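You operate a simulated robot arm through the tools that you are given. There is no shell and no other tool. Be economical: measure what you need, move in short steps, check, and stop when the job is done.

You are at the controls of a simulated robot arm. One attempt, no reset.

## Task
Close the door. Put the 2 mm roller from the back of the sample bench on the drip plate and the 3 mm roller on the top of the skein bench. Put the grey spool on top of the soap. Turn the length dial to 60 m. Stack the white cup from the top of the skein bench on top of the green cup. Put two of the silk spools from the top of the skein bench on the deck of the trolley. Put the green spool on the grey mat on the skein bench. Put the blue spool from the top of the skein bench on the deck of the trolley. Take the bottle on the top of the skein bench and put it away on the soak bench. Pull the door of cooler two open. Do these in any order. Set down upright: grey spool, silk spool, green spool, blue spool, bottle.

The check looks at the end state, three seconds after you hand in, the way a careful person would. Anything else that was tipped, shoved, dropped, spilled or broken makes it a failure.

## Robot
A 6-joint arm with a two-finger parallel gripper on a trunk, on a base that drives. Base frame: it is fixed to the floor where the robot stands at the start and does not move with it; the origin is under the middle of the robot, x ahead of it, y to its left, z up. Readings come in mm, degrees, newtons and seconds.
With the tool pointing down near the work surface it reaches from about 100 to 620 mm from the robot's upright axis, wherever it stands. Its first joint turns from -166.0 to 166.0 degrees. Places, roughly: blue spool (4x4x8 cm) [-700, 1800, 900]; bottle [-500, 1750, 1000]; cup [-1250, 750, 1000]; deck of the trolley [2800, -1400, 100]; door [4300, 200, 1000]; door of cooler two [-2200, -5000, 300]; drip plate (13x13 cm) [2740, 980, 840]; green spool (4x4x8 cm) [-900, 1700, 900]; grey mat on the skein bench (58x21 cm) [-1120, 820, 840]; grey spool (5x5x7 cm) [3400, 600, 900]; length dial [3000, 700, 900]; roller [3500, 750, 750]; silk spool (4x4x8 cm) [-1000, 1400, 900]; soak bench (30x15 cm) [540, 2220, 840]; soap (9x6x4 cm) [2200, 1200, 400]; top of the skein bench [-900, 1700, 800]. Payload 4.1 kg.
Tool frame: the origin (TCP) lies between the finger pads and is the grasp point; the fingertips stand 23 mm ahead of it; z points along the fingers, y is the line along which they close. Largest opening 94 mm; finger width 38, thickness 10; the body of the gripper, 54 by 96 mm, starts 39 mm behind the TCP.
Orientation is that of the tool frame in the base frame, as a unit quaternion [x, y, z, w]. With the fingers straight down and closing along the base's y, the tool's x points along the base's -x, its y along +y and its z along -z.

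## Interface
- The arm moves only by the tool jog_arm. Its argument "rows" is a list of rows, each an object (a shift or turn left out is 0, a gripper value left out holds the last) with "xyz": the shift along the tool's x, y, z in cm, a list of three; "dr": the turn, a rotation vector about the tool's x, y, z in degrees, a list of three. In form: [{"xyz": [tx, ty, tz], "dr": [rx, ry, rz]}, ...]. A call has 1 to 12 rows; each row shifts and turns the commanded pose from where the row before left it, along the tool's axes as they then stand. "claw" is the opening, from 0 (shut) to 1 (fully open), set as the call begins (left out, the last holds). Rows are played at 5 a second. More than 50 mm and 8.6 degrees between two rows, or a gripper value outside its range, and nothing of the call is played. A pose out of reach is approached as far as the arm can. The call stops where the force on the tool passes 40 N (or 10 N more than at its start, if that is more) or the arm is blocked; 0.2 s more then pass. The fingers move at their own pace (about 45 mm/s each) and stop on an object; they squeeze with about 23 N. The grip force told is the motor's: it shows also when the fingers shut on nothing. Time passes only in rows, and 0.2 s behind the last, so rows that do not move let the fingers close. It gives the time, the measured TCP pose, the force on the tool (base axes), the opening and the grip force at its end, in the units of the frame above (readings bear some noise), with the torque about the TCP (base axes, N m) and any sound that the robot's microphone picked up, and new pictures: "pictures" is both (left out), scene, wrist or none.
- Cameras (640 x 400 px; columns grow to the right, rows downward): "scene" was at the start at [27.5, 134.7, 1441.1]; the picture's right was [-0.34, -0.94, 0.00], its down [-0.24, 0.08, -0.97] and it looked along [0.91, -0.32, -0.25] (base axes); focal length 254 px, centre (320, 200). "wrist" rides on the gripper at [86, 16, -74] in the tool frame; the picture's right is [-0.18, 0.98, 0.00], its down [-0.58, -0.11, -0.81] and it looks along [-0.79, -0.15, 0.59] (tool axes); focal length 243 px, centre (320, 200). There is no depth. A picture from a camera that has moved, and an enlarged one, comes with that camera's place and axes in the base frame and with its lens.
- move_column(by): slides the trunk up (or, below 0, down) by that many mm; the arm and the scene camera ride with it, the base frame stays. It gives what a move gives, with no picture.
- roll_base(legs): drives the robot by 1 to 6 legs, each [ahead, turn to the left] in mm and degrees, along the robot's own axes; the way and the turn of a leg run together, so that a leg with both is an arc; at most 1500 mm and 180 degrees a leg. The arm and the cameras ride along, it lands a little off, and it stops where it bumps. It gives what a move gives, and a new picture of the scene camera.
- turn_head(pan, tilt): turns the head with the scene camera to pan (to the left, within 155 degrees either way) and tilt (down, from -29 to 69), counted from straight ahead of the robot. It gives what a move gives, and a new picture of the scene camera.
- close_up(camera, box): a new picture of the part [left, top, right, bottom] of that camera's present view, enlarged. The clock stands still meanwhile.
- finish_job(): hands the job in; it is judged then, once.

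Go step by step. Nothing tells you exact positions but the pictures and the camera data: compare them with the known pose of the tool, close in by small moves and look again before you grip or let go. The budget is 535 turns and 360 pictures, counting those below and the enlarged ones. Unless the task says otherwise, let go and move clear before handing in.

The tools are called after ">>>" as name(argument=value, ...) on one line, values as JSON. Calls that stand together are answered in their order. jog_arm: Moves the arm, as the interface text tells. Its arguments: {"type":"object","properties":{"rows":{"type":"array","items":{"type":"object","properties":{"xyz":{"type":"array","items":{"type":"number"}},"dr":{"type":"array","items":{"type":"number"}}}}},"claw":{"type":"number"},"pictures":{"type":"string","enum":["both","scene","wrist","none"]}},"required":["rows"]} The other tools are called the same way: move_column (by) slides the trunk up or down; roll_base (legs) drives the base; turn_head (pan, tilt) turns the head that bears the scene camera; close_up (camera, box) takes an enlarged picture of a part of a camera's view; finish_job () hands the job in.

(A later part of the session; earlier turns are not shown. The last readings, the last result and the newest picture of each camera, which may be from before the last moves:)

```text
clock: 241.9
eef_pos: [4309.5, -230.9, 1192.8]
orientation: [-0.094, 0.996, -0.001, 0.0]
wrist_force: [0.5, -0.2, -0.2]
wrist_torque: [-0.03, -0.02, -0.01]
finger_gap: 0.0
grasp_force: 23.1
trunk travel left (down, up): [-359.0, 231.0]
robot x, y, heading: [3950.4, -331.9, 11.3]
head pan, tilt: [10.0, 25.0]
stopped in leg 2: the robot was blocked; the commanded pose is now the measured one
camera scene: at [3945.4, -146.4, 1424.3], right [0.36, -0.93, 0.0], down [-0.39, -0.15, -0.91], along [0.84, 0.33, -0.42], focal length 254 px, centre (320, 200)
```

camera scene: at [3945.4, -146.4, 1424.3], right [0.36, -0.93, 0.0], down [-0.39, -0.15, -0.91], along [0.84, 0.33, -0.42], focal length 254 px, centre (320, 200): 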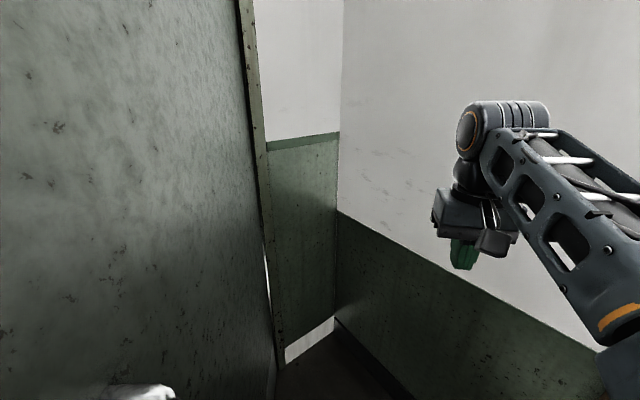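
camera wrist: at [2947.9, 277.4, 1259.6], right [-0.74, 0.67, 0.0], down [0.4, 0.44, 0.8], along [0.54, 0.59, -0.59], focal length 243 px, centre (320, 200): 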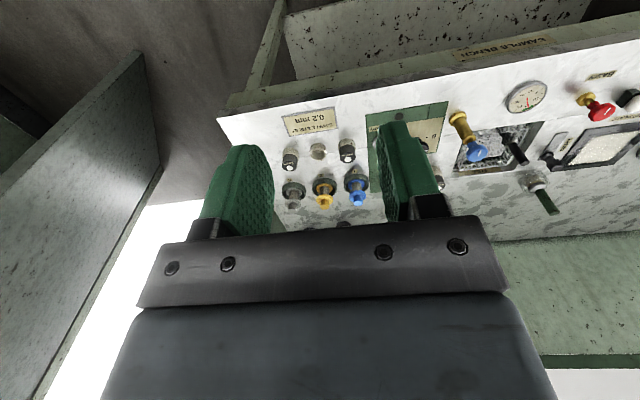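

The base was blocked, so I look down to see by what.

>>> turn_head(pan=-30, tilt=60)

>>> turn_head(pan=30, tilt=60)

```text
clock: 242.9
eef_pos: [4309.5, -231.5, 1194.2]
orientation: [-0.094, 0.996, -0.001, -0.001]
wrist_force: [-0.6, -0.6, 0.4]
wrist_torque: [-0.02, -0.02, 0.02]
finger_gap: 0.0
grasp_force: 23.3
trunk travel left (down, up): [-359.0, 231.0]
robot x, y, heading: [3949.8, -334.5, 11.8]
head pan, tilt: [-30.0, 60.0]
camera scene: at [3922.8, -201.3, 1374.3], right [-0.32, -0.95, 0.0], down [-0.82, 0.28, -0.5], along [0.47, -0.16, -0.87], focal length 254 px, centre (320, 200)
```

scene: 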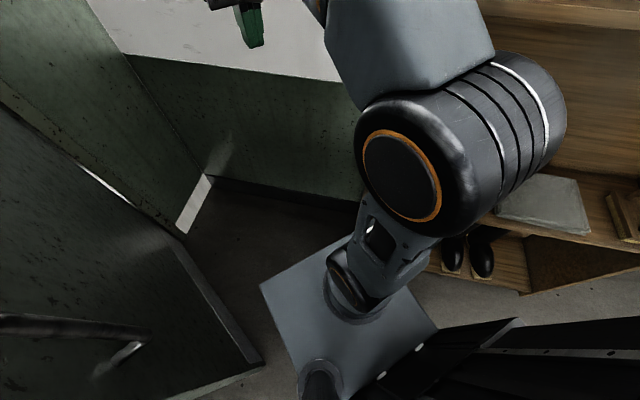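

```text
clock: 244.2
eef_pos: [4309.2, -230.7, 1193.0]
orientation: [-0.094, 0.996, -0.001, 0.0]
wrist_force: [0.2, -0.7, -0.1]
wrist_torque: [0.01, 0.03, 0.0]
finger_gap: 0.0
grasp_force: 23.2
trunk travel left (down, up): [-359.0, 231.0]
robot x, y, heading: [3952.8, -327.3, 11.8]
head pan, tilt: [30.0, 60.0]
camera scene: at [3909.6, -136.0, 1374.3], right [0.66, -0.75, 0.0], down [-0.65, -0.57, -0.5], along [0.38, 0.33, -0.87], focal length 254 px, centre (320, 200)
```

scene: 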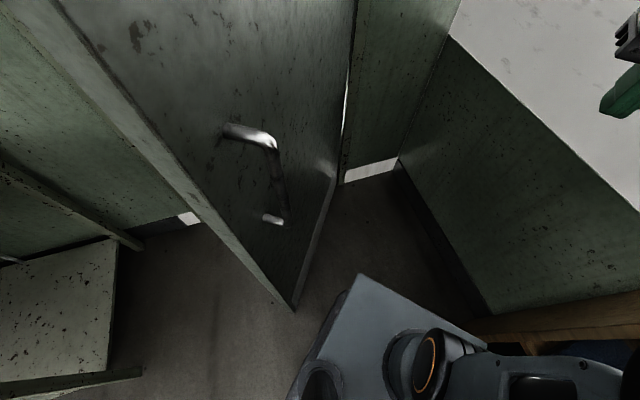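

The base's corner met the bookshelf; the door leaf's free edge is at left. I back off 60, turn to face the leaf and push by driving forward.

>>> roll_base(legs=[[-70, 0], [0, 55]])

>>> turn_head(pan=0, tilt=30)

```text
clock: 247.7
eef_pos: [4003.1, 6.1, 1194.6]
orientation: [-0.545, 0.839, -0.001, 0.001]
wrist_force: [0.6, 0.4, -0.9]
wrist_torque: [-0.01, 0.02, 0.0]
finger_gap: 0.0
grasp_force: 22.6
trunk travel left (down, up): [-359.0, 231.0]
robot x, y, heading: [3882.6, -344.7, 66.8]
head pan, tilt: [30.0, 60.0]
camera scene: at [3697.9, -268.0, 1374.3], right [0.99, 0.12, 0.0], down [0.1, -0.86, -0.5], along [-0.06, 0.5, -0.87], focal length 254 px, centre (320, 200)
```

scene: 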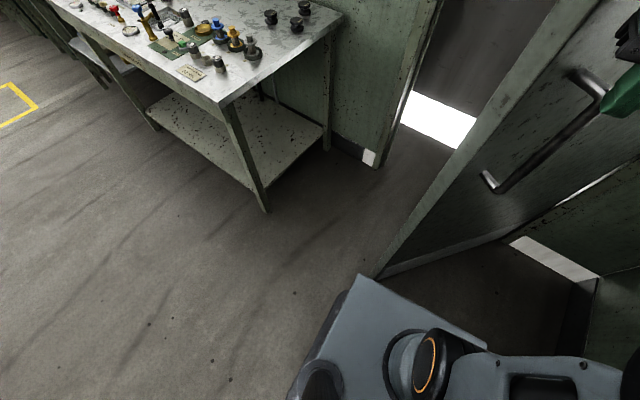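

```text
clock: 248.7
eef_pos: [4004.5, 5.1, 1194.8]
orientation: [-0.544, 0.839, -0.001, 0.0]
wrist_force: [0.0, -0.5, 0.7]
wrist_torque: [0.0, 0.0, -0.02]
finger_gap: 0.0
grasp_force: 23.0
trunk travel left (down, up): [-359.0, 231.0]
robot x, y, heading: [3887.6, -346.3, 66.6]
head pan, tilt: [0.0, 30.0]
camera scene: at [3741.4, -251.2, 1416.3], right [0.92, -0.4, 0.0], down [-0.2, -0.46, -0.87], along [0.34, 0.79, -0.5], focal length 254 px, centre (320, 200)
```

scene: 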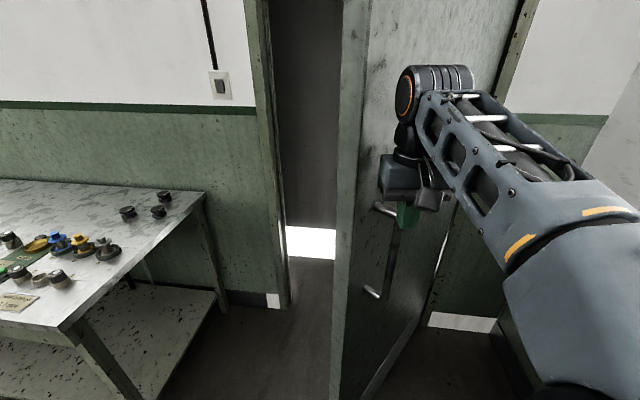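

>>> jog_arm(rows=[{"xyz": [0, -3, -1]}, {"xyz": [0, -3, -1]}, {"xyz": [0, -3, -1]}], pictures="none")

>>> roll_base(legs=[[200, 0]])

```text
clock: 249.5
eef_pos: [4086.7, -31.6, 1223.6]
orientation: [-0.544, 0.839, -0.001, 0.001]
wrist_force: [-0.3, -0.4, -0.3]
wrist_torque: [0.01, -0.03, -0.02]
finger_gap: 0.1
grasp_force: 23.2
trunk travel left (down, up): [-359.0, 231.0]
robot x, y, heading: [3882.7, -344.3, 66.3]
head pan, tilt: [0.0, 30.0]
```

```text
clock: 251.1
eef_pos: [4167.0, 156.4, 1222.6]
orientation: [-0.544, 0.839, -0.001, -0.001]
wrist_force: [-0.9, -0.2, -0.1]
wrist_torque: [0.01, -0.01, -0.01]
finger_gap: 0.0
grasp_force: 23.4
trunk travel left (down, up): [-359.0, 231.0]
robot x, y, heading: [3960.6, -158.5, 66.6]
head pan, tilt: [0.0, 30.0]
camera scene: at [3822.3, -64.3, 1416.4], right [0.92, -0.4, 0.0], down [-0.2, -0.46, -0.87], along [0.34, 0.79, -0.5], focal length 254 px, centre (320, 200)
```

scene: 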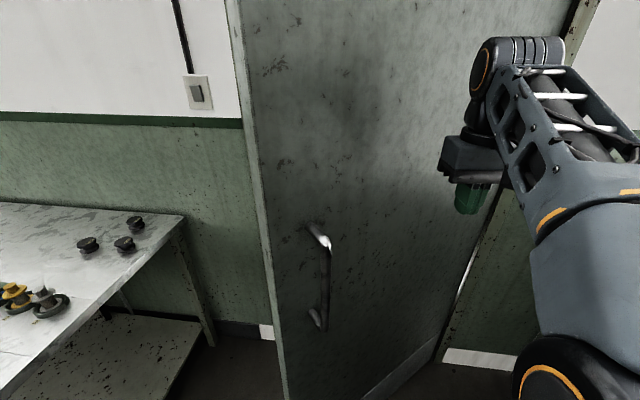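

The door has swung most of the way. I keep pushing gently.

>>> roll_base(legs=[[200, 0]])

```text
clock: 252.7
eef_pos: [4244.7, 339.2, 1223.6]
orientation: [-0.545, 0.839, -0.001, 0.0]
wrist_force: [-0.1, -1.1, 0.7]
wrist_torque: [-0.02, 0.0, -0.01]
finger_gap: 0.0
grasp_force: 22.8
trunk travel left (down, up): [-359.0, 231.0]
robot x, y, heading: [4040.1, 26.8, 66.8]
head pan, tilt: [0.0, 30.0]
camera scene: at [3901.3, 118.1, 1416.4], right [0.92, -0.4, 0.0], down [-0.2, -0.46, -0.87], along [0.34, 0.79, -0.5], focal length 254 px, centre (320, 200)
```

scene: 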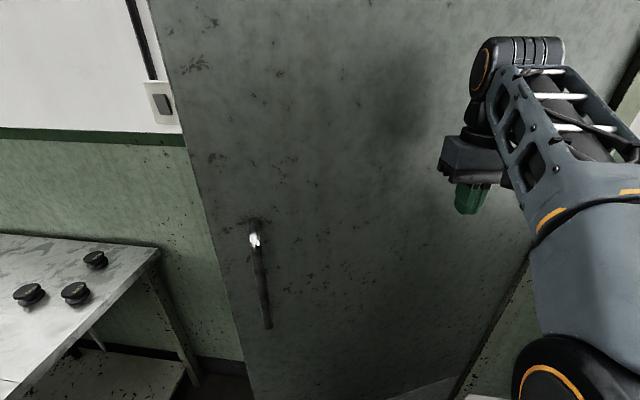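

>>> roll_base(legs=[[160, 0]])

```text
clock: 253.8
eef_pos: [4274.3, 406.9, 1224.3]
orientation: [-0.546, 0.838, -0.004, -0.006]
wrist_force: [-1.0, -0.4, -0.4]
wrist_torque: [0.0, -0.02, 0.0]
finger_gap: 0.0
grasp_force: 22.9
trunk travel left (down, up): [-359.0, 231.0]
robot x, y, heading: [4073.4, 95.4, 66.7]
head pan, tilt: [0.0, 30.0]
stopped in leg 1: the force on the tool passed its limit (the readings are from after the stop); the commanded pose is now the measured one
camera scene: at [3932.2, 189.5, 1416.4], right [0.92, -0.4, 0.0], down [-0.2, -0.46, -0.87], along [0.34, 0.8, -0.5], focal length 254 px, centre (320, 200)
```

scene: 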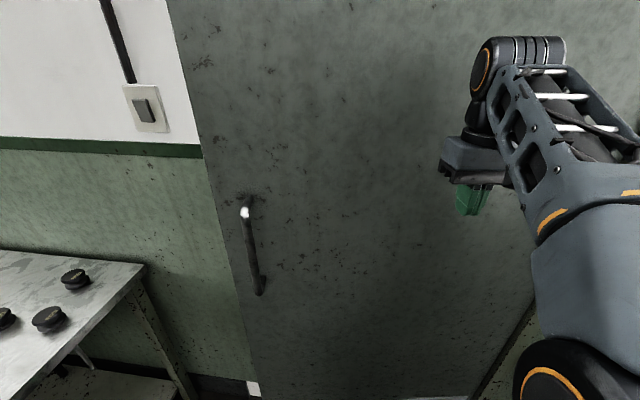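

The gripper now pushes the leaf. I continue more gently with the arm.

>>> jog_arm(rows=[{"xyz": [-1, 0, 0]}, {"xyz": [-1, 0, 0]}, {"xyz": [-1.5, 0, 0]}, {"xyz": [-1.5, 0, 0]}, {"xyz": [-1.5, 0, 0]}, {"xyz": [-1.5, 0, 0]}, {"xyz": [-1.5, 0, 0]}, {"xyz": [-1.5, 0, 0]}, {"xyz": [-1.5, 0, 0]}, {"xyz": [-1.5, 0, 0]}], pictures="scene")

```text
clock: 256.0
eef_pos: [4327.6, 527.6, 1200.9]
orientation: [-0.546, 0.838, -0.003, -0.005]
wrist_force: [-1.8, -4.3, -1.1]
wrist_torque: [0.29, -0.14, -0.09]
finger_gap: 0.0
grasp_force: 23.3
out of reach, approached as far as the arm can: row 7, 8, 9, 10
trunk travel left (down, up): [-359.0, 231.0]
robot x, y, heading: [4071.9, 99.1, 66.9]
head pan, tilt: [0.0, 30.0]
camera scene: at [3932.0, 189.4, 1416.3], right [0.92, -0.4, 0.0], down [-0.2, -0.46, -0.87], along [0.34, 0.8, -0.5], focal length 254 px, centre (320, 200)
```

scene: 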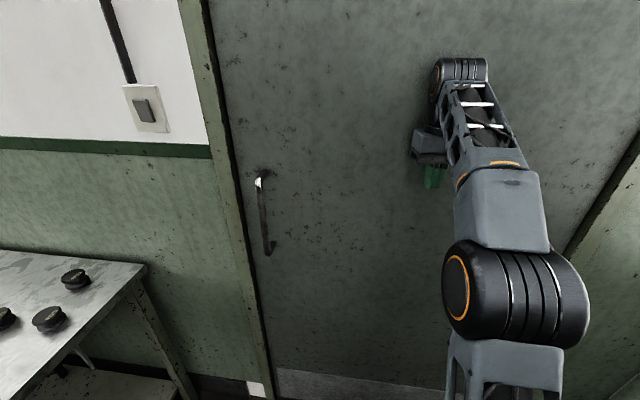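

>>> close_up(camera="scene", box=[180, 60, 320, 400])

>>> jog_arm(rows=[{"xyz": [0, 0, 2]}, {"xyz": [0, 0, 2]}, {"xyz": [-1, 0, 1]}, {"xyz": [-1, 0, 0]}, {"xyz": [-1, 0, 0]}, {"xyz": [-1, 0, 0]}], pictures="none")

>>> close_up(camera="scene", box=[180, 60, 320, 400])

```text
1.18 times, centred on (250, 230) of scene
camera zoom: at [3932.0, 189.4, 1416.3], right [0.92, -0.4, 0.0], down [-0.2, -0.46, -0.87], along [0.34, 0.8, -0.5], focal length 298 px, centre (402, 165)
```

zoom: 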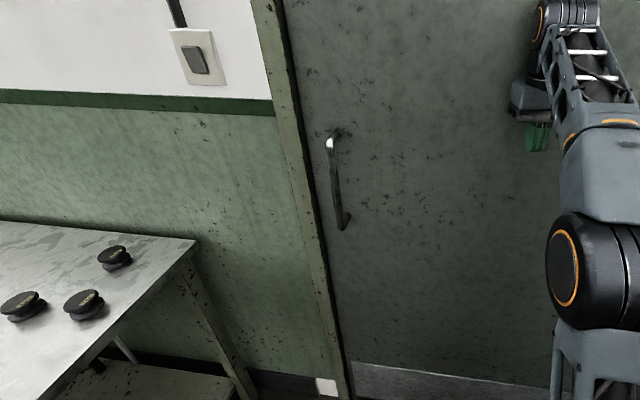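

```text
clock: 256.8
eef_pos: [4326.9, 528.8, 1160.1]
orientation: [-0.545, 0.838, -0.002, -0.001]
wrist_force: [-19.5, -31.7, 1.6]
wrist_torque: [2.57, -1.61, -0.33]
finger_gap: 0.0
grasp_force: 23.2
trunk travel left (down, up): [-359.0, 231.0]
robot x, y, heading: [4072.1, 94.9, 66.7]
head pan, tilt: [0.0, 30.0]
stopped in row 4: the force on the tool passed its limit (the readings are from after the stop); the commanded pose is now the measured one
```

```text
1.18 times, centred on (250, 230) of scene
camera zoom: at [3928.7, 184.0, 1416.2], right [0.92, -0.4, 0.0], down [-0.2, -0.46, -0.87], along [0.35, 0.8, -0.5], focal length 298 px, centre (402, 165)
```

zoom: 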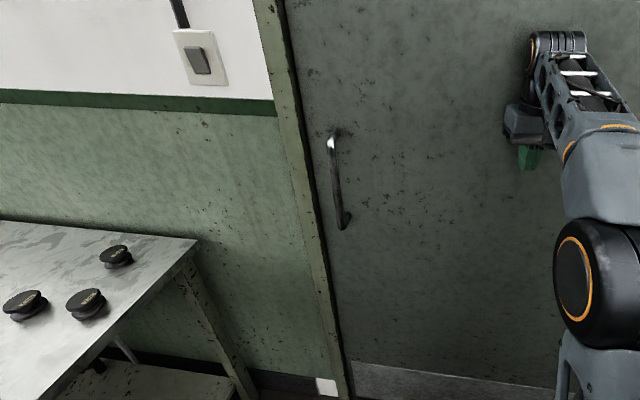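

The door is against its stop. I retract the arm and drive to the right end of the sample bench.

>>> jog_arm(rows=[{"xyz": [2, 0, -1]}, {"xyz": [4, 0, -1]}, {"xyz": [4, 0, 0]}, {"xyz": [4, 0, 0]}, {"xyz": [4, 0, 0]}, {"xyz": [2, 0, 0]}], pictures="none")

>>> roll_base(legs=[[-40, 0], [0, 61], [440, 0], [0, 22.3]])

>>> turn_head(pan=-10, tilt=40)

```text
clock: 258.2
eef_pos: [4249.5, 350.6, 1177.8]
orientation: [-0.546, 0.838, -0.004, -0.003]
wrist_force: [0.9, 0.3, -0.1]
wrist_torque: [0.01, 0.0, 0.02]
finger_gap: 0.0
grasp_force: 23.2
trunk travel left (down, up): [-359.0, 231.0]
robot x, y, heading: [4072.1, 97.5, 66.9]
head pan, tilt: [0.0, 30.0]
```

```text
clock: 265.2
eef_pos: [3551.6, 597.8, 1177.6]
orientation: [0.968, -0.252, 0.004, 0.0]
wrist_force: [-0.2, 0.2, 0.7]
wrist_torque: [0.01, -0.01, 0.01]
finger_gap: 0.0
grasp_force: 23.2
trunk travel left (down, up): [-359.0, 231.0]
robot x, y, heading: [3788.9, 401.5, 151.4]
head pan, tilt: [0.0, 30.0]
camera scene: at [3683.2, 266.7, 1416.4], right [0.48, 0.88, 0.0], down [0.44, -0.24, -0.87], along [-0.76, 0.42, -0.5], focal length 254 px, centre (320, 200)
```

scene: 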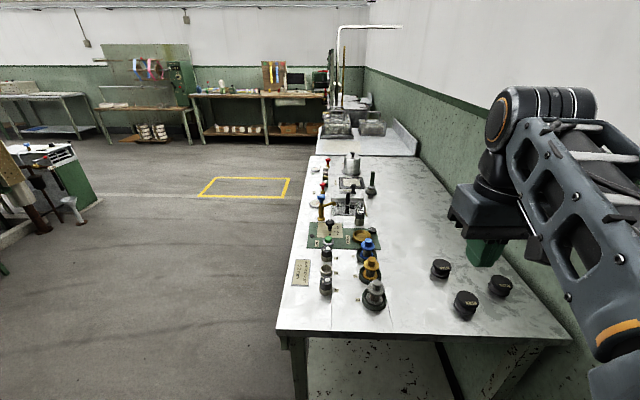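

```text
clock: 265.9
eef_pos: [3552.5, 597.6, 1177.8]
orientation: [0.968, -0.252, 0.004, 0.0]
wrist_force: [0.3, -0.6, -0.7]
wrist_torque: [0.02, 0.01, 0.0]
finger_gap: 0.0
grasp_force: 23.2
trunk travel left (down, up): [-359.0, 231.0]
robot x, y, heading: [3788.8, 397.1, 151.2]
head pan, tilt: [-10.0, 40.0]
camera scene: at [3696.2, 276.4, 1401.1], right [0.62, 0.78, 0.0], down [0.5, -0.4, -0.77], along [-0.6, 0.48, -0.64], focal length 254 px, centre (320, 200)
```

scene: 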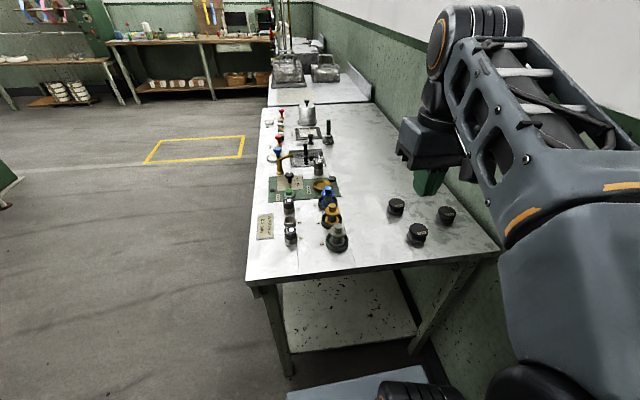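

Good view of the bench end: the 2 mm roller is near (3478,811), top about z=870. I move above it.

>>> jog_arm(rows=[{"xyz": [-2.4, -2.1, 2], "dr": [-0.12, -0.44, 0]}, {"xyz": [-2.4, -2.1, 2.9]}, {"xyz": [-2.4, -2.2, 2.9]}, {"xyz": [-2.4, -2.2, 2.9]}, {"xyz": [-2.4, -2.2, 2.9]}, {"xyz": [-2.4, -2.2, 2.9]}, {"xyz": [-2.4, -2.1, 2.9]}], claw=0.78, pictures="wrist")

```text
clock: 267.6
eef_pos: [3481.9, 812.2, 985.0]
orientation: [0.968, -0.252, 0.0, 0.0]
wrist_force: [0.4, 0.4, 0.6]
wrist_torque: [-0.01, 0.02, 0.03]
finger_gap: 73.3
grasp_force: 0.1
trunk travel left (down, up): [-359.0, 231.0]
robot x, y, heading: [3788.5, 400.9, 151.0]
head pan, tilt: [-10.0, 40.0]
camera wrist: at [3550.0, 757.6, 1058.5], right [-0.64, -0.77, 0.0], down [-0.45, 0.38, 0.81], along [-0.62, 0.52, -0.59], focal length 243 px, centre (320, 200)
```

wrist: 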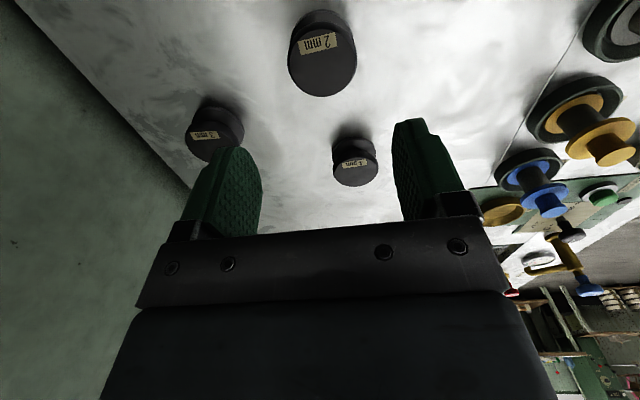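

Aligned. I descend and grip the 2 mm roller.

>>> jog_arm(rows=[{"xyz": [0, 0.1, 3]}, {"xyz": [0, 0, 3]}, {"xyz": [0, 0, 2]}, {"xyz": [0, 0, 1.5]}], pictures="wrist")

```text
clock: 268.6
eef_pos: [3479.2, 810.6, 889.4]
orientation: [0.968, -0.252, 0.0, 0.0]
wrist_force: [0.6, 0.4, -0.1]
wrist_torque: [-0.01, 0.02, 0.0]
finger_gap: 73.4
grasp_force: 0.0
trunk travel left (down, up): [-359.0, 231.0]
robot x, y, heading: [3788.2, 397.7, 151.2]
head pan, tilt: [-10.0, 40.0]
camera wrist: at [3547.8, 754.8, 963.7], right [-0.64, -0.77, 0.0], down [-0.45, 0.38, 0.81], along [-0.62, 0.52, -0.59], focal length 243 px, centre (320, 200)
```

wrist: 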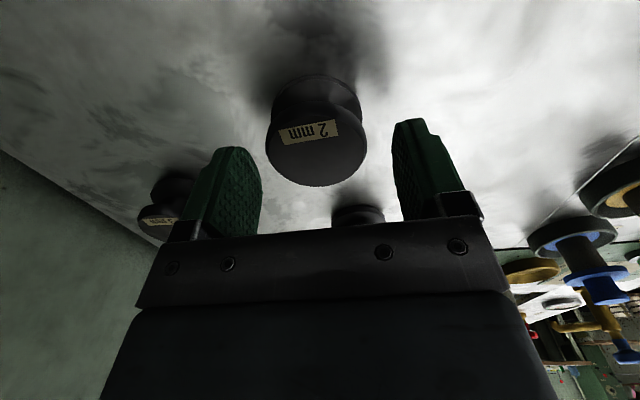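

>>> jog_arm(rows=[{"xyz": [0.2, -0.1, 1.2]}, {"xyz": [0, 0, 1.2]}, {"xyz": [0, 0, 0.9]}], pictures="none")

>>> jog_arm(rows=[{}, {}, {}], claw=0, pictures="none")

>>> jog_arm(rows=[{"xyz": [0, 0, -0.5]}, {"xyz": [0, 0, -1]}, {"xyz": [0, 0, -2]}, {"xyz": [0, 0, -3]}, {"xyz": [0, 0, -4]}, {"xyz": [0, 0, -4]}, {"xyz": [0, 0, -4]}, {"xyz": [0, 0, -4]}, {"xyz": [0, 0, -4]}, {"xyz": [3, 0, -2]}], pictures="wrist")

```text
clock: 269.4
eef_pos: [3482.4, 810.9, 863.7]
orientation: [0.968, -0.252, -0.005, -0.003]
wrist_force: [8.4, -6.9, 19.3]
wrist_torque: [-1.01, -0.08, 0.42]
finger_gap: 74.2
grasp_force: 1.5
trunk travel left (down, up): [-359.0, 231.0]
robot x, y, heading: [3788.7, 399.7, 151.4]
head pan, tilt: [-10.0, 40.0]
stopped in row 3: the force on the tool passed its limit (the readings are from after the stop); the commanded pose is now the measured one
```

```text
clock: 270.2
eef_pos: [3479.2, 809.7, 864.0]
orientation: [0.967, -0.253, -0.007, -0.003]
wrist_force: [-11.0, -11.9, 31.4]
wrist_torque: [-1.23, 0.34, -0.35]
finger_gap: 50.0
grasp_force: 22.9
trunk travel left (down, up): [-359.0, 231.0]
robot x, y, heading: [3790.2, 397.2, 151.3]
head pan, tilt: [-10.0, 40.0]
```

```text
clock: 272.4
eef_pos: [3510.3, 795.4, 1146.1]
orientation: [0.967, -0.254, -0.004, -0.003]
wrist_force: [-0.8, -0.3, -1.4]
wrist_torque: [-0.06, -0.02, -0.03]
finger_gap: 50.1
grasp_force: 22.7
trunk travel left (down, up): [-359.0, 231.0]
robot x, y, heading: [3792.3, 399.0, 151.5]
head pan, tilt: [-10.0, 40.0]
camera wrist: at [3580.2, 738.8, 1219.3], right [-0.64, -0.77, 0.0], down [-0.45, 0.37, 0.81], along [-0.62, 0.52, -0.58], focal length 243 px, centre (320, 200)
```

wrist: 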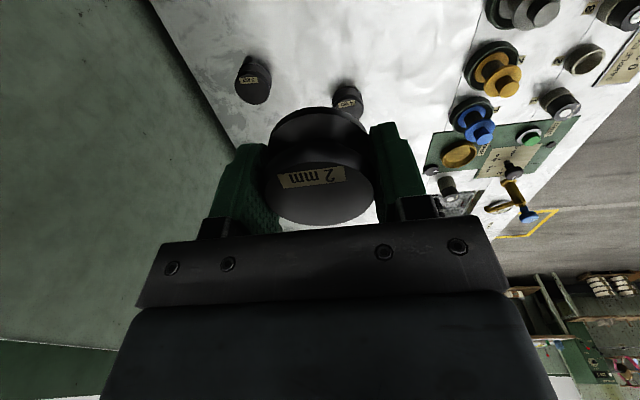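

Roller gripped (the bench is at z≈841). I level the tool and drive round to the front of the bench at the drip plate.

>>> jog_arm(rows=[{"xyz": [3, 0, 0], "dr": [-0.22, 0.54, 0]}, {"xyz": [3, 0, 0]}], pictures="none")

>>> roll_base(legs=[[0, 88.6], [640, 0], [0, -90], [1200, 0], [0, -90]])

>>> turn_head(pan=0, tilt=50)

```text
clock: 273.0
eef_pos: [3563.5, 764.2, 1144.9]
orientation: [0.968, -0.252, 0.0, -0.001]
wrist_force: [0.5, 0.1, -0.4]
wrist_torque: [0.0, 0.03, -0.02]
finger_gap: 50.0
grasp_force: 23.0
trunk travel left (down, up): [-359.0, 231.0]
robot x, y, heading: [3789.2, 400.1, 151.2]
head pan, tilt: [-10.0, 40.0]
```

```text
clock: 293.7
eef_pos: [2802.6, 658.1, 1143.9]
orientation: [-0.486, 0.874, 0.0, 0.0]
wrist_force: [-0.1, -0.1, 0.3]
wrist_torque: [0.04, -0.01, 0.0]
finger_gap: 49.9
grasp_force: 22.9
trunk travel left (down, up): [-359.0, 231.0]
robot x, y, heading: [2429.4, 446.4, 59.1]
head pan, tilt: [-10.0, 40.0]
camera scene: at [2308.1, 545.7, 1401.0], right [0.75, -0.66, 0.0], down [-0.42, -0.48, -0.77], along [0.5, 0.58, -0.64], focal length 254 px, centre (320, 200)
```

scene: 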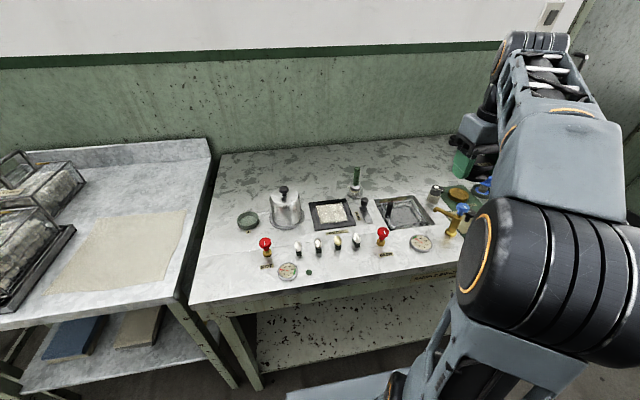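

```text
clock: 294.5
eef_pos: [2803.5, 659.3, 1143.3]
orientation: [-0.487, 0.873, -0.001, 0.0]
wrist_force: [0.3, 0.7, 0.2]
wrist_torque: [0.02, -0.02, 0.01]
finger_gap: 49.8
grasp_force: 23.0
trunk travel left (down, up): [-359.0, 231.0]
robot x, y, heading: [2426.8, 449.5, 58.8]
head pan, tilt: [0.0, 50.0]
camera scene: at [2292.0, 547.6, 1386.9], right [0.85, -0.52, 0.0], down [-0.4, -0.65, -0.64], along [0.33, 0.55, -0.77], focal length 254 px, centre (320, 200)
```

scene: 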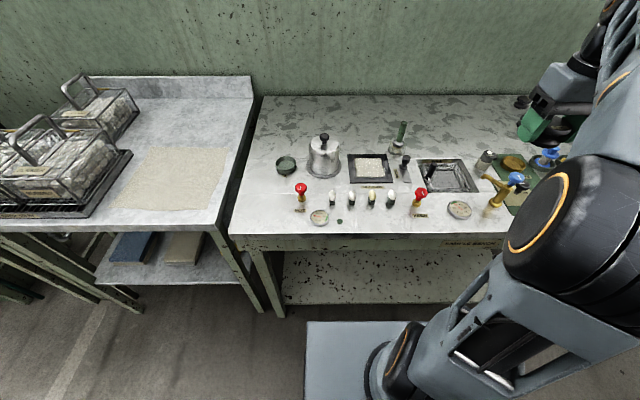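

>>> roll_base(legs=[[80, 0]])

>>> jog_arm(rows=[{"xyz": [-1.8, 2.9, 1]}, {"xyz": [-1.8, 2.9, 1]}, {"xyz": [-1.8, 2.9, 2]}, {"xyz": [-1.8, 2.9, 2]}, {"xyz": [-1.8, 2.9, 2]}, {"xyz": [-1.8, 2.9, 2]}, {"xyz": [-1.8, 2.8, 2]}, {"xyz": [-1.8, 2.8, 2]}], pictures="both")

```text
clock: 295.5
eef_pos: [2845.5, 727.8, 1145.2]
orientation: [-0.487, 0.873, 0.0, 0.0]
wrist_force: [0.4, -0.7, -0.1]
wrist_torque: [0.03, 0.0, -0.01]
finger_gap: 50.2
grasp_force: 22.9
trunk travel left (down, up): [-359.0, 231.0]
robot x, y, heading: [2463.8, 520.6, 58.9]
head pan, tilt: [0.0, 50.0]
camera scene: at [2334.0, 616.8, 1386.9], right [0.86, -0.52, 0.0], down [-0.4, -0.66, -0.64], along [0.33, 0.55, -0.77], focal length 254 px, centre (320, 200)
```

scene: 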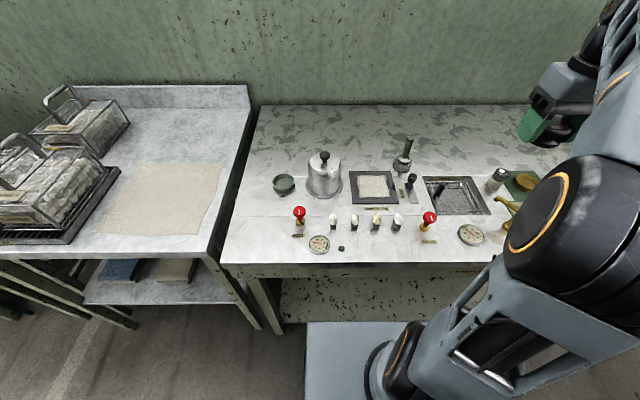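

```text
clock: 297.3
eef_pos: [2726.1, 971.6, 1007.3]
orientation: [-0.487, 0.874, 0.0, 0.0]
wrist_force: [-0.2, -0.3, 0.2]
wrist_torque: [0.02, 0.02, 0.0]
finger_gap: 50.2
grasp_force: 22.4
trunk travel left (down, up): [-359.0, 231.0]
robot x, y, heading: [2470.5, 517.6, 58.9]
head pan, tilt: [0.0, 50.0]
camera scene: at [2333.8, 616.8, 1386.9], right [0.86, -0.52, 0.0], down [-0.4, -0.66, -0.64], along [0.33, 0.55, -0.77], focal length 254 px, centre (320, 200)
camera wrist: at [2668.3, 908.2, 1080.6], right [-0.74, 0.67, 0.0], down [0.4, 0.44, 0.81], along [0.54, 0.6, -0.59], focal length 243 px, centre (320, 200)
```

scene: 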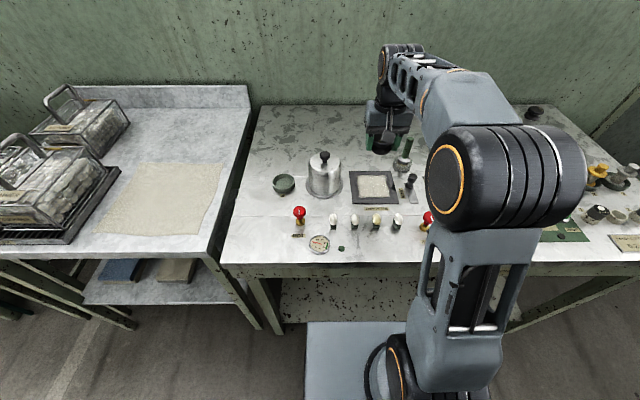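
wrist: 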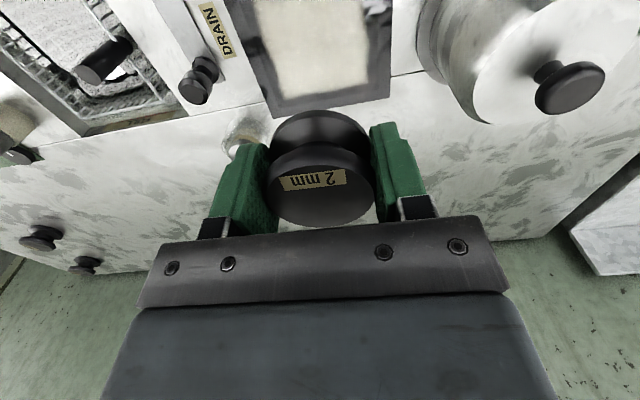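

The roller is centred over the drip plate. I lower it.

>>> jog_arm(rows=[{"xyz": [0, 0, 3]}, {"xyz": [0, 0, 3]}, {"xyz": [0, 0, 3]}, {"xyz": [0, 0, 2]}, {"xyz": [0, 0, 1]}, {"xyz": [0, 0, 0.6]}], pictures="wrist")

>>> jog_arm(rows=[{"xyz": [0, 0, 0.3]}, {"xyz": [0, 0, 0.2]}], pictures="none")

```text
clock: 298.7
eef_pos: [2724.3, 971.9, 878.0]
orientation: [-0.487, 0.874, -0.001, 0.0]
wrist_force: [0.3, -0.6, -0.6]
wrist_torque: [0.02, -0.04, 0.01]
finger_gap: 49.8
grasp_force: 23.0
trunk travel left (down, up): [-359.0, 231.0]
robot x, y, heading: [2466.2, 518.6, 58.9]
head pan, tilt: [0.0, 50.0]
camera wrist: at [2665.7, 907.7, 952.4], right [-0.74, 0.67, 0.0], down [0.4, 0.44, 0.81], along [0.54, 0.59, -0.59], focal length 243 px, centre (320, 200)
```

wrist: 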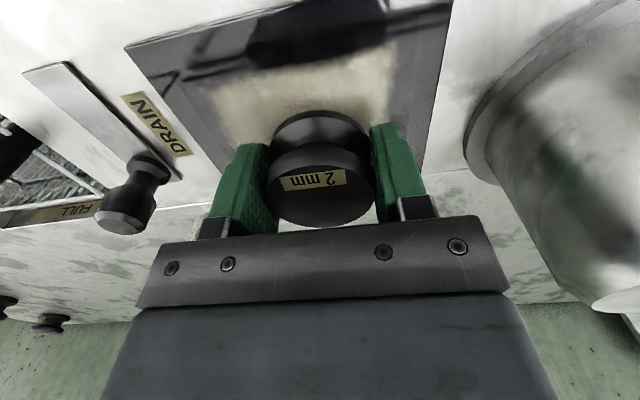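

```text
clock: 299.3
eef_pos: [2724.4, 970.9, 872.5]
orientation: [-0.486, 0.874, 0.0, 0.0]
wrist_force: [0.5, -0.7, -0.1]
wrist_torque: [-0.03, -0.02, -0.01]
finger_gap: 50.0
grasp_force: 23.5
trunk travel left (down, up): [-359.0, 231.0]
robot x, y, heading: [2467.5, 515.9, 58.7]
head pan, tilt: [0.0, 50.0]
```

>>> jog_arm(rows=[{"xyz": [0, 0, 0.2]}, {"xyz": [0, 0, 0.1]}], pictures="none")

>>> jog_arm(rows=[{"xyz": [0, 0, 0.1]}, {"xyz": [0, 0, 0.1]}], pictures="none")

>>> jog_arm(rows=[{"xyz": [0, 0, 0.1]}, {"xyz": [0, 0, 0.1]}], pictures="none")

```text
clock: 299.9
eef_pos: [2725.1, 970.9, 870.0]
orientation: [-0.487, 0.874, 0.0, -0.001]
wrist_force: [1.1, -0.6, 0.2]
wrist_torque: [-0.03, 0.02, -0.01]
finger_gap: 50.0
grasp_force: 22.8
trunk travel left (down, up): [-359.0, 231.0]
robot x, y, heading: [2467.9, 514.2, 58.7]
head pan, tilt: [0.0, 50.0]
```

```text
clock: 300.5
eef_pos: [2726.1, 970.1, 867.6]
orientation: [-0.487, 0.874, 0.0, 0.0]
wrist_force: [0.3, 0.1, -0.3]
wrist_torque: [0.01, -0.01, 0.01]
finger_gap: 50.0
grasp_force: 23.3
trunk travel left (down, up): [-359.0, 231.0]
robot x, y, heading: [2469.3, 516.5, 59.0]
head pan, tilt: [0.0, 50.0]
```

```text
clock: 301.1
eef_pos: [2723.5, 970.9, 867.5]
orientation: [-0.485, 0.874, 0.001, 0.001]
wrist_force: [-2.5, -2.6, 9.5]
wrist_torque: [0.17, -0.1, 0.0]
finger_gap: 50.1
grasp_force: 23.1
trunk travel left (down, up): [-359.0, 231.0]
robot x, y, heading: [2469.3, 516.7, 58.6]
head pan, tilt: [0.0, 50.0]
```

>>> jog_arm(rows=[{"xyz": [0, 0, -0.15]}, {}, {}, {}], claw=0.78, pictures="none")

>>> jog_arm(rows=[{"xyz": [0, 0, -1]}, {"xyz": [0, 0, -2]}, {"xyz": [0, 0, -4]}, {"xyz": [0, 0, -4]}, {"xyz": [0, 0, -4]}, {"xyz": [2, 0, -4]}, {"xyz": [4, 0, -2]}], pictures="wrist")

```text
clock: 302.1
eef_pos: [2726.8, 970.3, 868.2]
orientation: [-0.487, 0.873, 0.001, 0.001]
wrist_force: [0.0, 0.3, 0.0]
wrist_torque: [0.01, 0.04, -0.01]
finger_gap: 73.6
grasp_force: 0.0
trunk travel left (down, up): [-359.0, 231.0]
robot x, y, heading: [2464.1, 517.4, 59.0]
head pan, tilt: [0.0, 50.0]
```

```text
clock: 303.7
eef_pos: [2694.1, 919.4, 1076.5]
orientation: [-0.486, 0.874, -0.001, -0.001]
wrist_force: [0.4, 0.6, -0.5]
wrist_torque: [-0.02, -0.02, 0.02]
finger_gap: 73.3
grasp_force: 0.0
trunk travel left (down, up): [-359.0, 231.0]
robot x, y, heading: [2468.2, 515.4, 58.6]
head pan, tilt: [0.0, 50.0]
camera wrist: at [2635.7, 855.3, 1151.1], right [-0.74, 0.67, 0.0], down [0.4, 0.44, 0.81], along [0.54, 0.59, -0.59], focal length 243 px, centre (320, 200)
```

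wrist: 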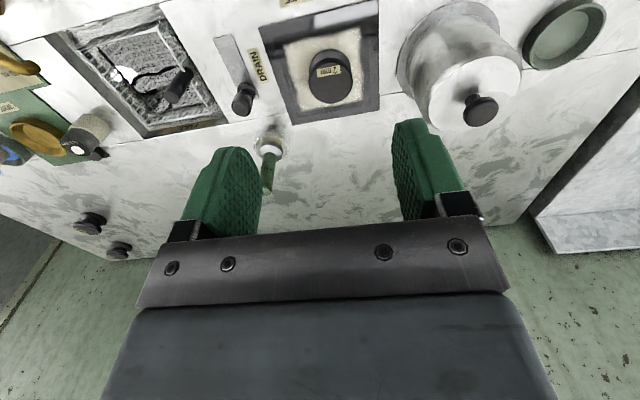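

The roller sits on the plate. Next the length dial; I move along the bench to it.

>>> roll_base(legs=[[-110, 0], [0, -89], [410, 0], [0, 89.5], [80, 0]])

```text
clock: 315.3
eef_pos: [3046.8, 667.8, 1077.0]
orientation: [-0.472, 0.882, 0.0, 0.0]
wrist_force: [0.1, -0.6, -0.2]
wrist_torque: [0.04, 0.0, 0.02]
finger_gap: 73.2
grasp_force: 0.1
trunk travel left (down, up): [-359.0, 231.0]
robot x, y, heading: [2806.4, 271.5, 57.0]
head pan, tilt: [0.0, 50.0]
camera scene: at [2677.1, 376.6, 1386.8], right [0.84, -0.55, 0.0], down [-0.42, -0.64, -0.64], along [0.35, 0.54, -0.77], focal length 254 px, centre (320, 200)
```

scene: 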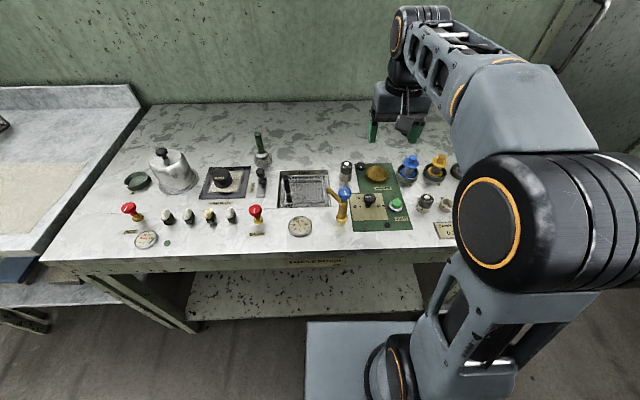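

>>> close_up(camera="scene", box=[320, 150, 480, 250])

>>> jog_arm(rows=[{"xyz": [1, 0, 1.5]}, {"xyz": [0, 0, 1.5]}], claw=0.5, pictures="wrist")

```text
4.00 times, centred on (400, 200) of scene
camera zoom: at [2677.1, 376.6, 1386.8], right [0.84, -0.55, 0.0], down [-0.42, -0.64, -0.64], along [0.35, 0.54, -0.77], focal length 1014 px, centre (0, 200)
```

zoom: 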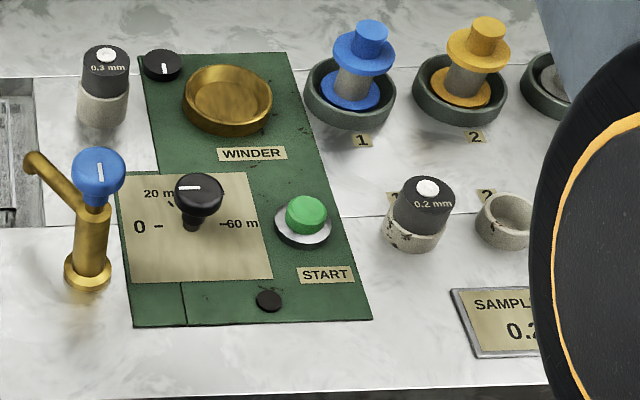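

```text
clock: 315.9
eef_pos: [3039.8, 659.8, 1047.0]
orientation: [-0.472, 0.881, -0.001, 0.001]
wrist_force: [-0.2, 0.4, -0.7]
wrist_torque: [-0.01, 0.01, 0.01]
finger_gap: 47.0
grasp_force: 0.1
trunk travel left (down, up): [-359.0, 231.0]
robot x, y, heading: [2807.1, 271.3, 56.9]
head pan, tilt: [0.0, 50.0]
camera wrist: at [2980.2, 596.9, 1121.3], right [-0.72, 0.7, 0.0], down [0.41, 0.42, 0.81], along [0.56, 0.58, -0.59], focal length 243 px, centre (320, 200)
```

wrist: 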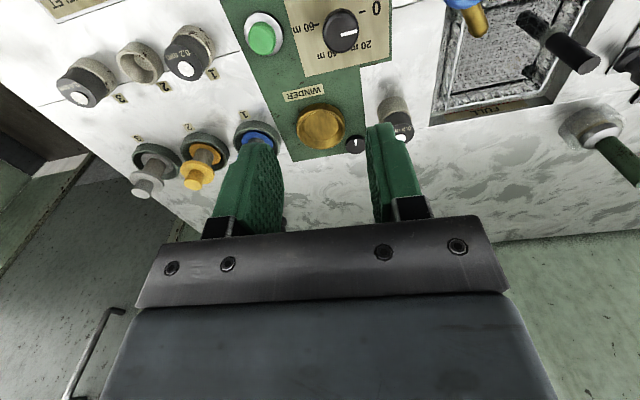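

The dial knob is at about (3021,666), top z≈885. I centre over it and pre-rotate the gripper by −90°.

>>> jog_arm(rows=[{"xyz": [0.6, 1.85, 0], "dr": [0, 0, -8]}, {"dr": [0, 0, -8.2]}, {"dr": [0, 0, -8.2]}, {"dr": [0, 0, -8.2]}, {"dr": [0, 0, -8.2]}, {"dr": [0, 0, -8.2]}, {"dr": [0, 0, -8.2]}, {"dr": [0, 0, -8.2]}, {"dr": [0, 0, -8.2]}, {"dr": [0, 0, -8.2]}, {"dr": [0, 0, -8.2]}], pictures="wrist")

```text
clock: 318.3
eef_pos: [3023.6, 664.5, 1046.4]
orientation: [0.958, -0.288, -0.001, 0.0]
wrist_force: [-0.7, -0.5, 0.8]
wrist_torque: [-0.01, 0.03, 0.01]
finger_gap: 47.0
grasp_force: 0.1
trunk travel left (down, up): [-359.0, 231.0]
robot x, y, heading: [2806.5, 269.7, 56.9]
head pan, tilt: [0.0, 50.0]
camera wrist: at [3086.9, 604.0, 1120.2], right [-0.7, -0.72, 0.0], down [-0.42, 0.41, 0.81], along [-0.58, 0.56, -0.59], focal length 243 px, centre (320, 200)
```

wrist: 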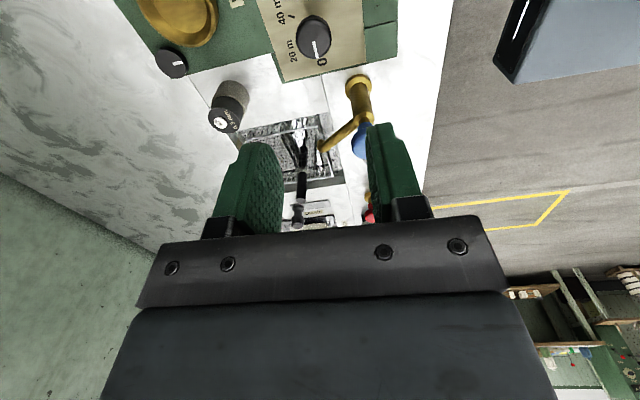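

>>> jog_arm(rows=[{"xyz": [0.38, -0.56, 3]}, {"xyz": [0, 0, 3]}, {"xyz": [0, 0, 3]}, {"xyz": [0, 0, 2.5]}], pictures="wrist")

>>> close_up(camera="scene", box=[310, 140, 470, 240])

```text
clock: 319.3
eef_pos: [3028.9, 668.1, 931.1]
orientation: [0.957, -0.289, 0.0, -0.001]
wrist_force: [-0.4, 1.3, 0.4]
wrist_torque: [0.01, -0.01, 0.01]
finger_gap: 47.1
grasp_force: 0.0
trunk travel left (down, up): [-359.0, 231.0]
robot x, y, heading: [2808.9, 268.7, 56.8]
head pan, tilt: [0.0, 50.0]
camera wrist: at [3093.4, 607.2, 1004.8], right [-0.7, -0.72, 0.0], down [-0.42, 0.41, 0.81], along [-0.58, 0.56, -0.59], focal length 243 px, centre (320, 200)
```

wrist: 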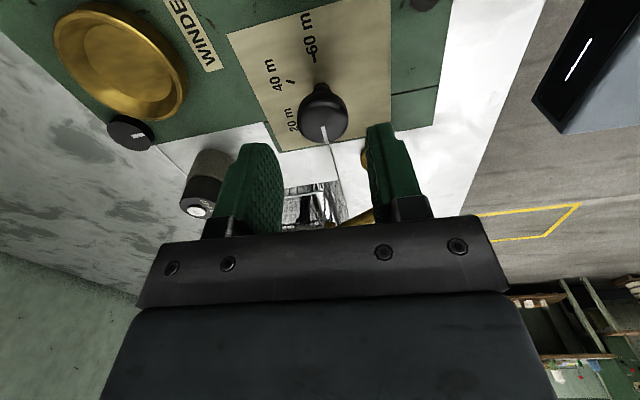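

```text
4.00 times, centred on (390, 190) of scene
camera zoom: at [2677.1, 376.5, 1386.9], right [0.84, -0.55, 0.0], down [-0.42, -0.64, -0.64], along [0.35, 0.54, -0.77], focal length 1014 px, centre (40, 240)
```

zoom: 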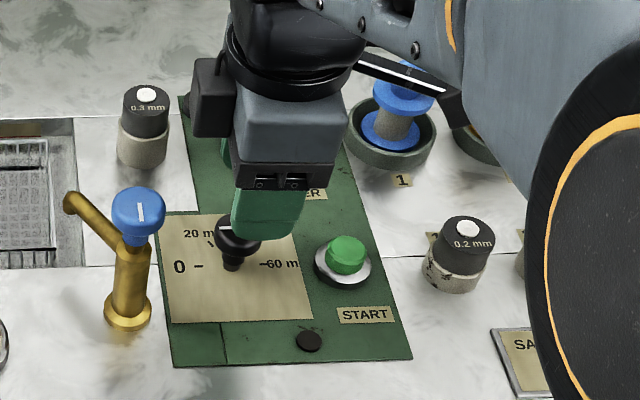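

>>> jog_arm(rows=[{"xyz": [0.1, 0.3, 1.3]}, {"xyz": [0, 0, 1.2]}], pictures="wrist")

>>> close_up(camera="wrist", box=[220, 60, 420, 230])

>>> close_up(camera="scene", box=[310, 140, 470, 240])

```text
clock: 319.9
eef_pos: [3028.2, 664.9, 906.0]
orientation: [0.957, -0.29, -0.001, 0.001]
wrist_force: [0.5, -0.4, 0.0]
wrist_torque: [-0.01, 0.02, -0.03]
finger_gap: 47.0
grasp_force: 0.0
trunk travel left (down, up): [-359.0, 231.0]
robot x, y, heading: [2806.0, 267.6, 56.9]
head pan, tilt: [0.0, 50.0]
camera wrist: at [3091.4, 604.1, 980.4], right [-0.7, -0.72, 0.0], down [-0.42, 0.41, 0.81], along [-0.58, 0.56, -0.59], focal length 243 px, centre (320, 200)
```

wrist: 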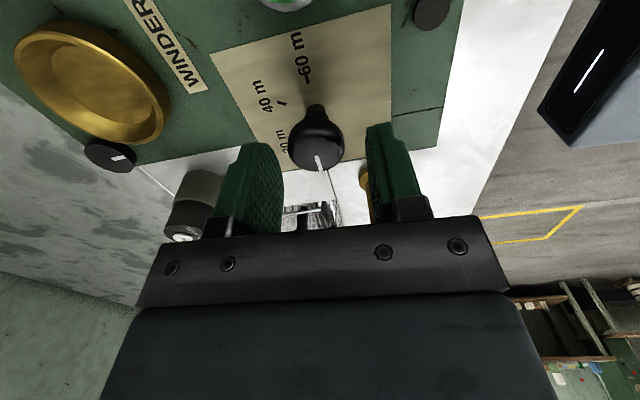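

```text
2.35 times, centred on (320, 145) of wrist
camera zoom: at [3091.4, 604.1, 980.4], right [-0.7, -0.72, 0.0], down [-0.42, 0.41, 0.81], along [-0.58, 0.56, -0.59], focal length 571 px, centre (320, 329)
```

zoom: 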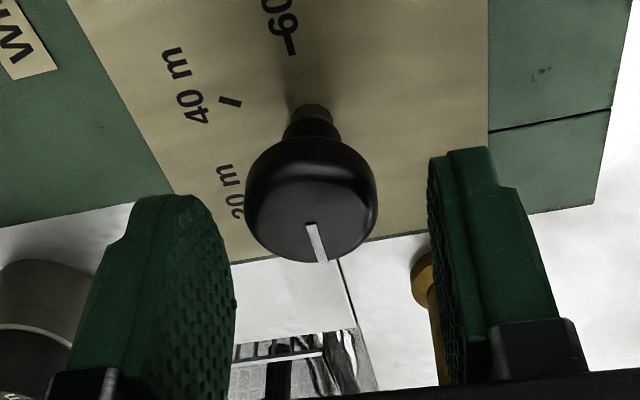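

```text
4.00 times, centred on (390, 190) of scene
camera zoom: at [2677.0, 376.5, 1386.9], right [0.84, -0.55, 0.0], down [-0.42, -0.64, -0.64], along [0.35, 0.54, -0.77], focal length 1014 px, centre (40, 240)
```

zoom: 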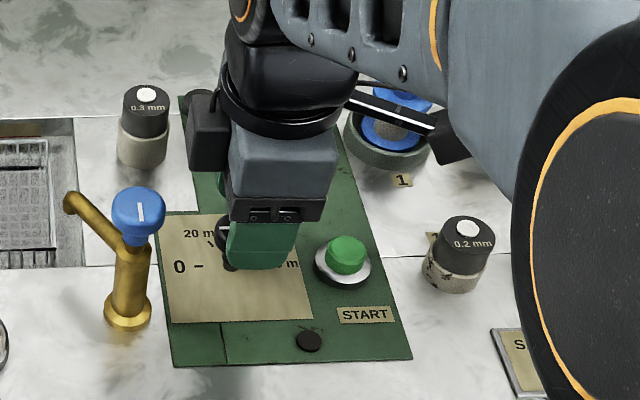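

>>> jog_arm(rows=[{"xyz": [-0.7, -0.3, 0.8]}, {"xyz": [0, 0, 0.8]}], pictures="none")

>>> jog_arm(rows=[{}, {}], claw=0.25, pictures="none")

>>> close_up(camera="wrist", box=[220, 60, 420, 230])

>>> close_up(camera="scene", box=[310, 140, 470, 240])

```text
clock: 320.5
eef_pos: [3022.4, 668.4, 890.5]
orientation: [0.957, -0.29, 0.001, -0.001]
wrist_force: [0.7, 0.2, 0.0]
wrist_torque: [0.0, -0.04, 0.01]
finger_gap: 47.3
grasp_force: 0.0
trunk travel left (down, up): [-359.0, 231.0]
robot x, y, heading: [2807.0, 274.0, 56.7]
head pan, tilt: [0.0, 50.0]
```

```text
clock: 321.1
eef_pos: [3023.4, 669.8, 890.7]
orientation: [0.957, -0.29, 0.0, -0.001]
wrist_force: [3.2, 5.2, -1.2]
wrist_torque: [0.24, -0.12, 0.0]
finger_gap: 31.7
grasp_force: 42.9
trunk travel left (down, up): [-359.0, 231.0]
robot x, y, heading: [2808.6, 272.4, 57.0]
head pan, tilt: [0.0, 50.0]
```

```text
2.35 times, centred on (320, 145) of wrist
camera zoom: at [3087.3, 610.3, 964.3], right [-0.7, -0.72, 0.0], down [-0.42, 0.41, 0.81], along [-0.58, 0.56, -0.59], focal length 571 px, centre (320, 329)
```

zoom: 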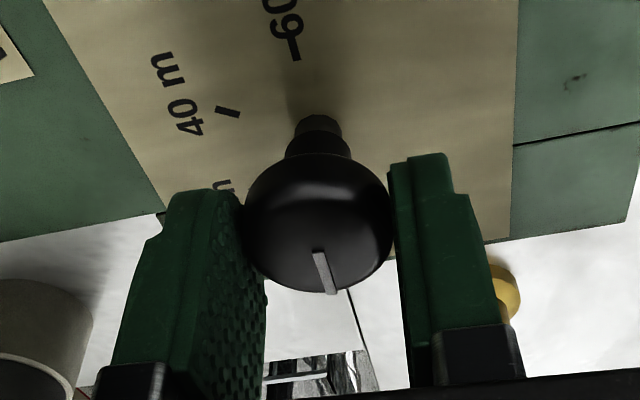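

```text
4.00 times, centred on (390, 190) of scene
camera zoom: at [2677.4, 377.2, 1386.8], right [0.84, -0.55, 0.0], down [-0.42, -0.64, -0.64], along [0.35, 0.54, -0.77], focal length 1014 px, centre (40, 240)
```

zoom: 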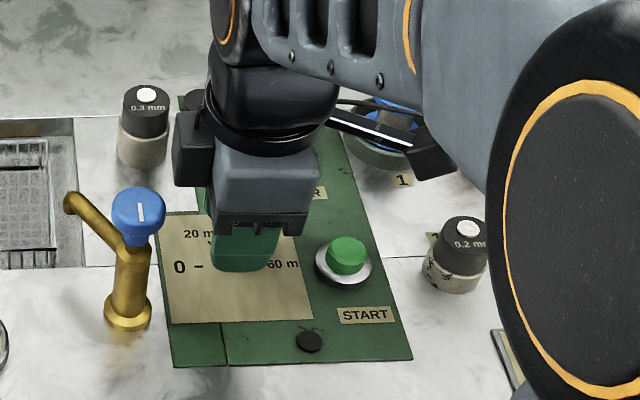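

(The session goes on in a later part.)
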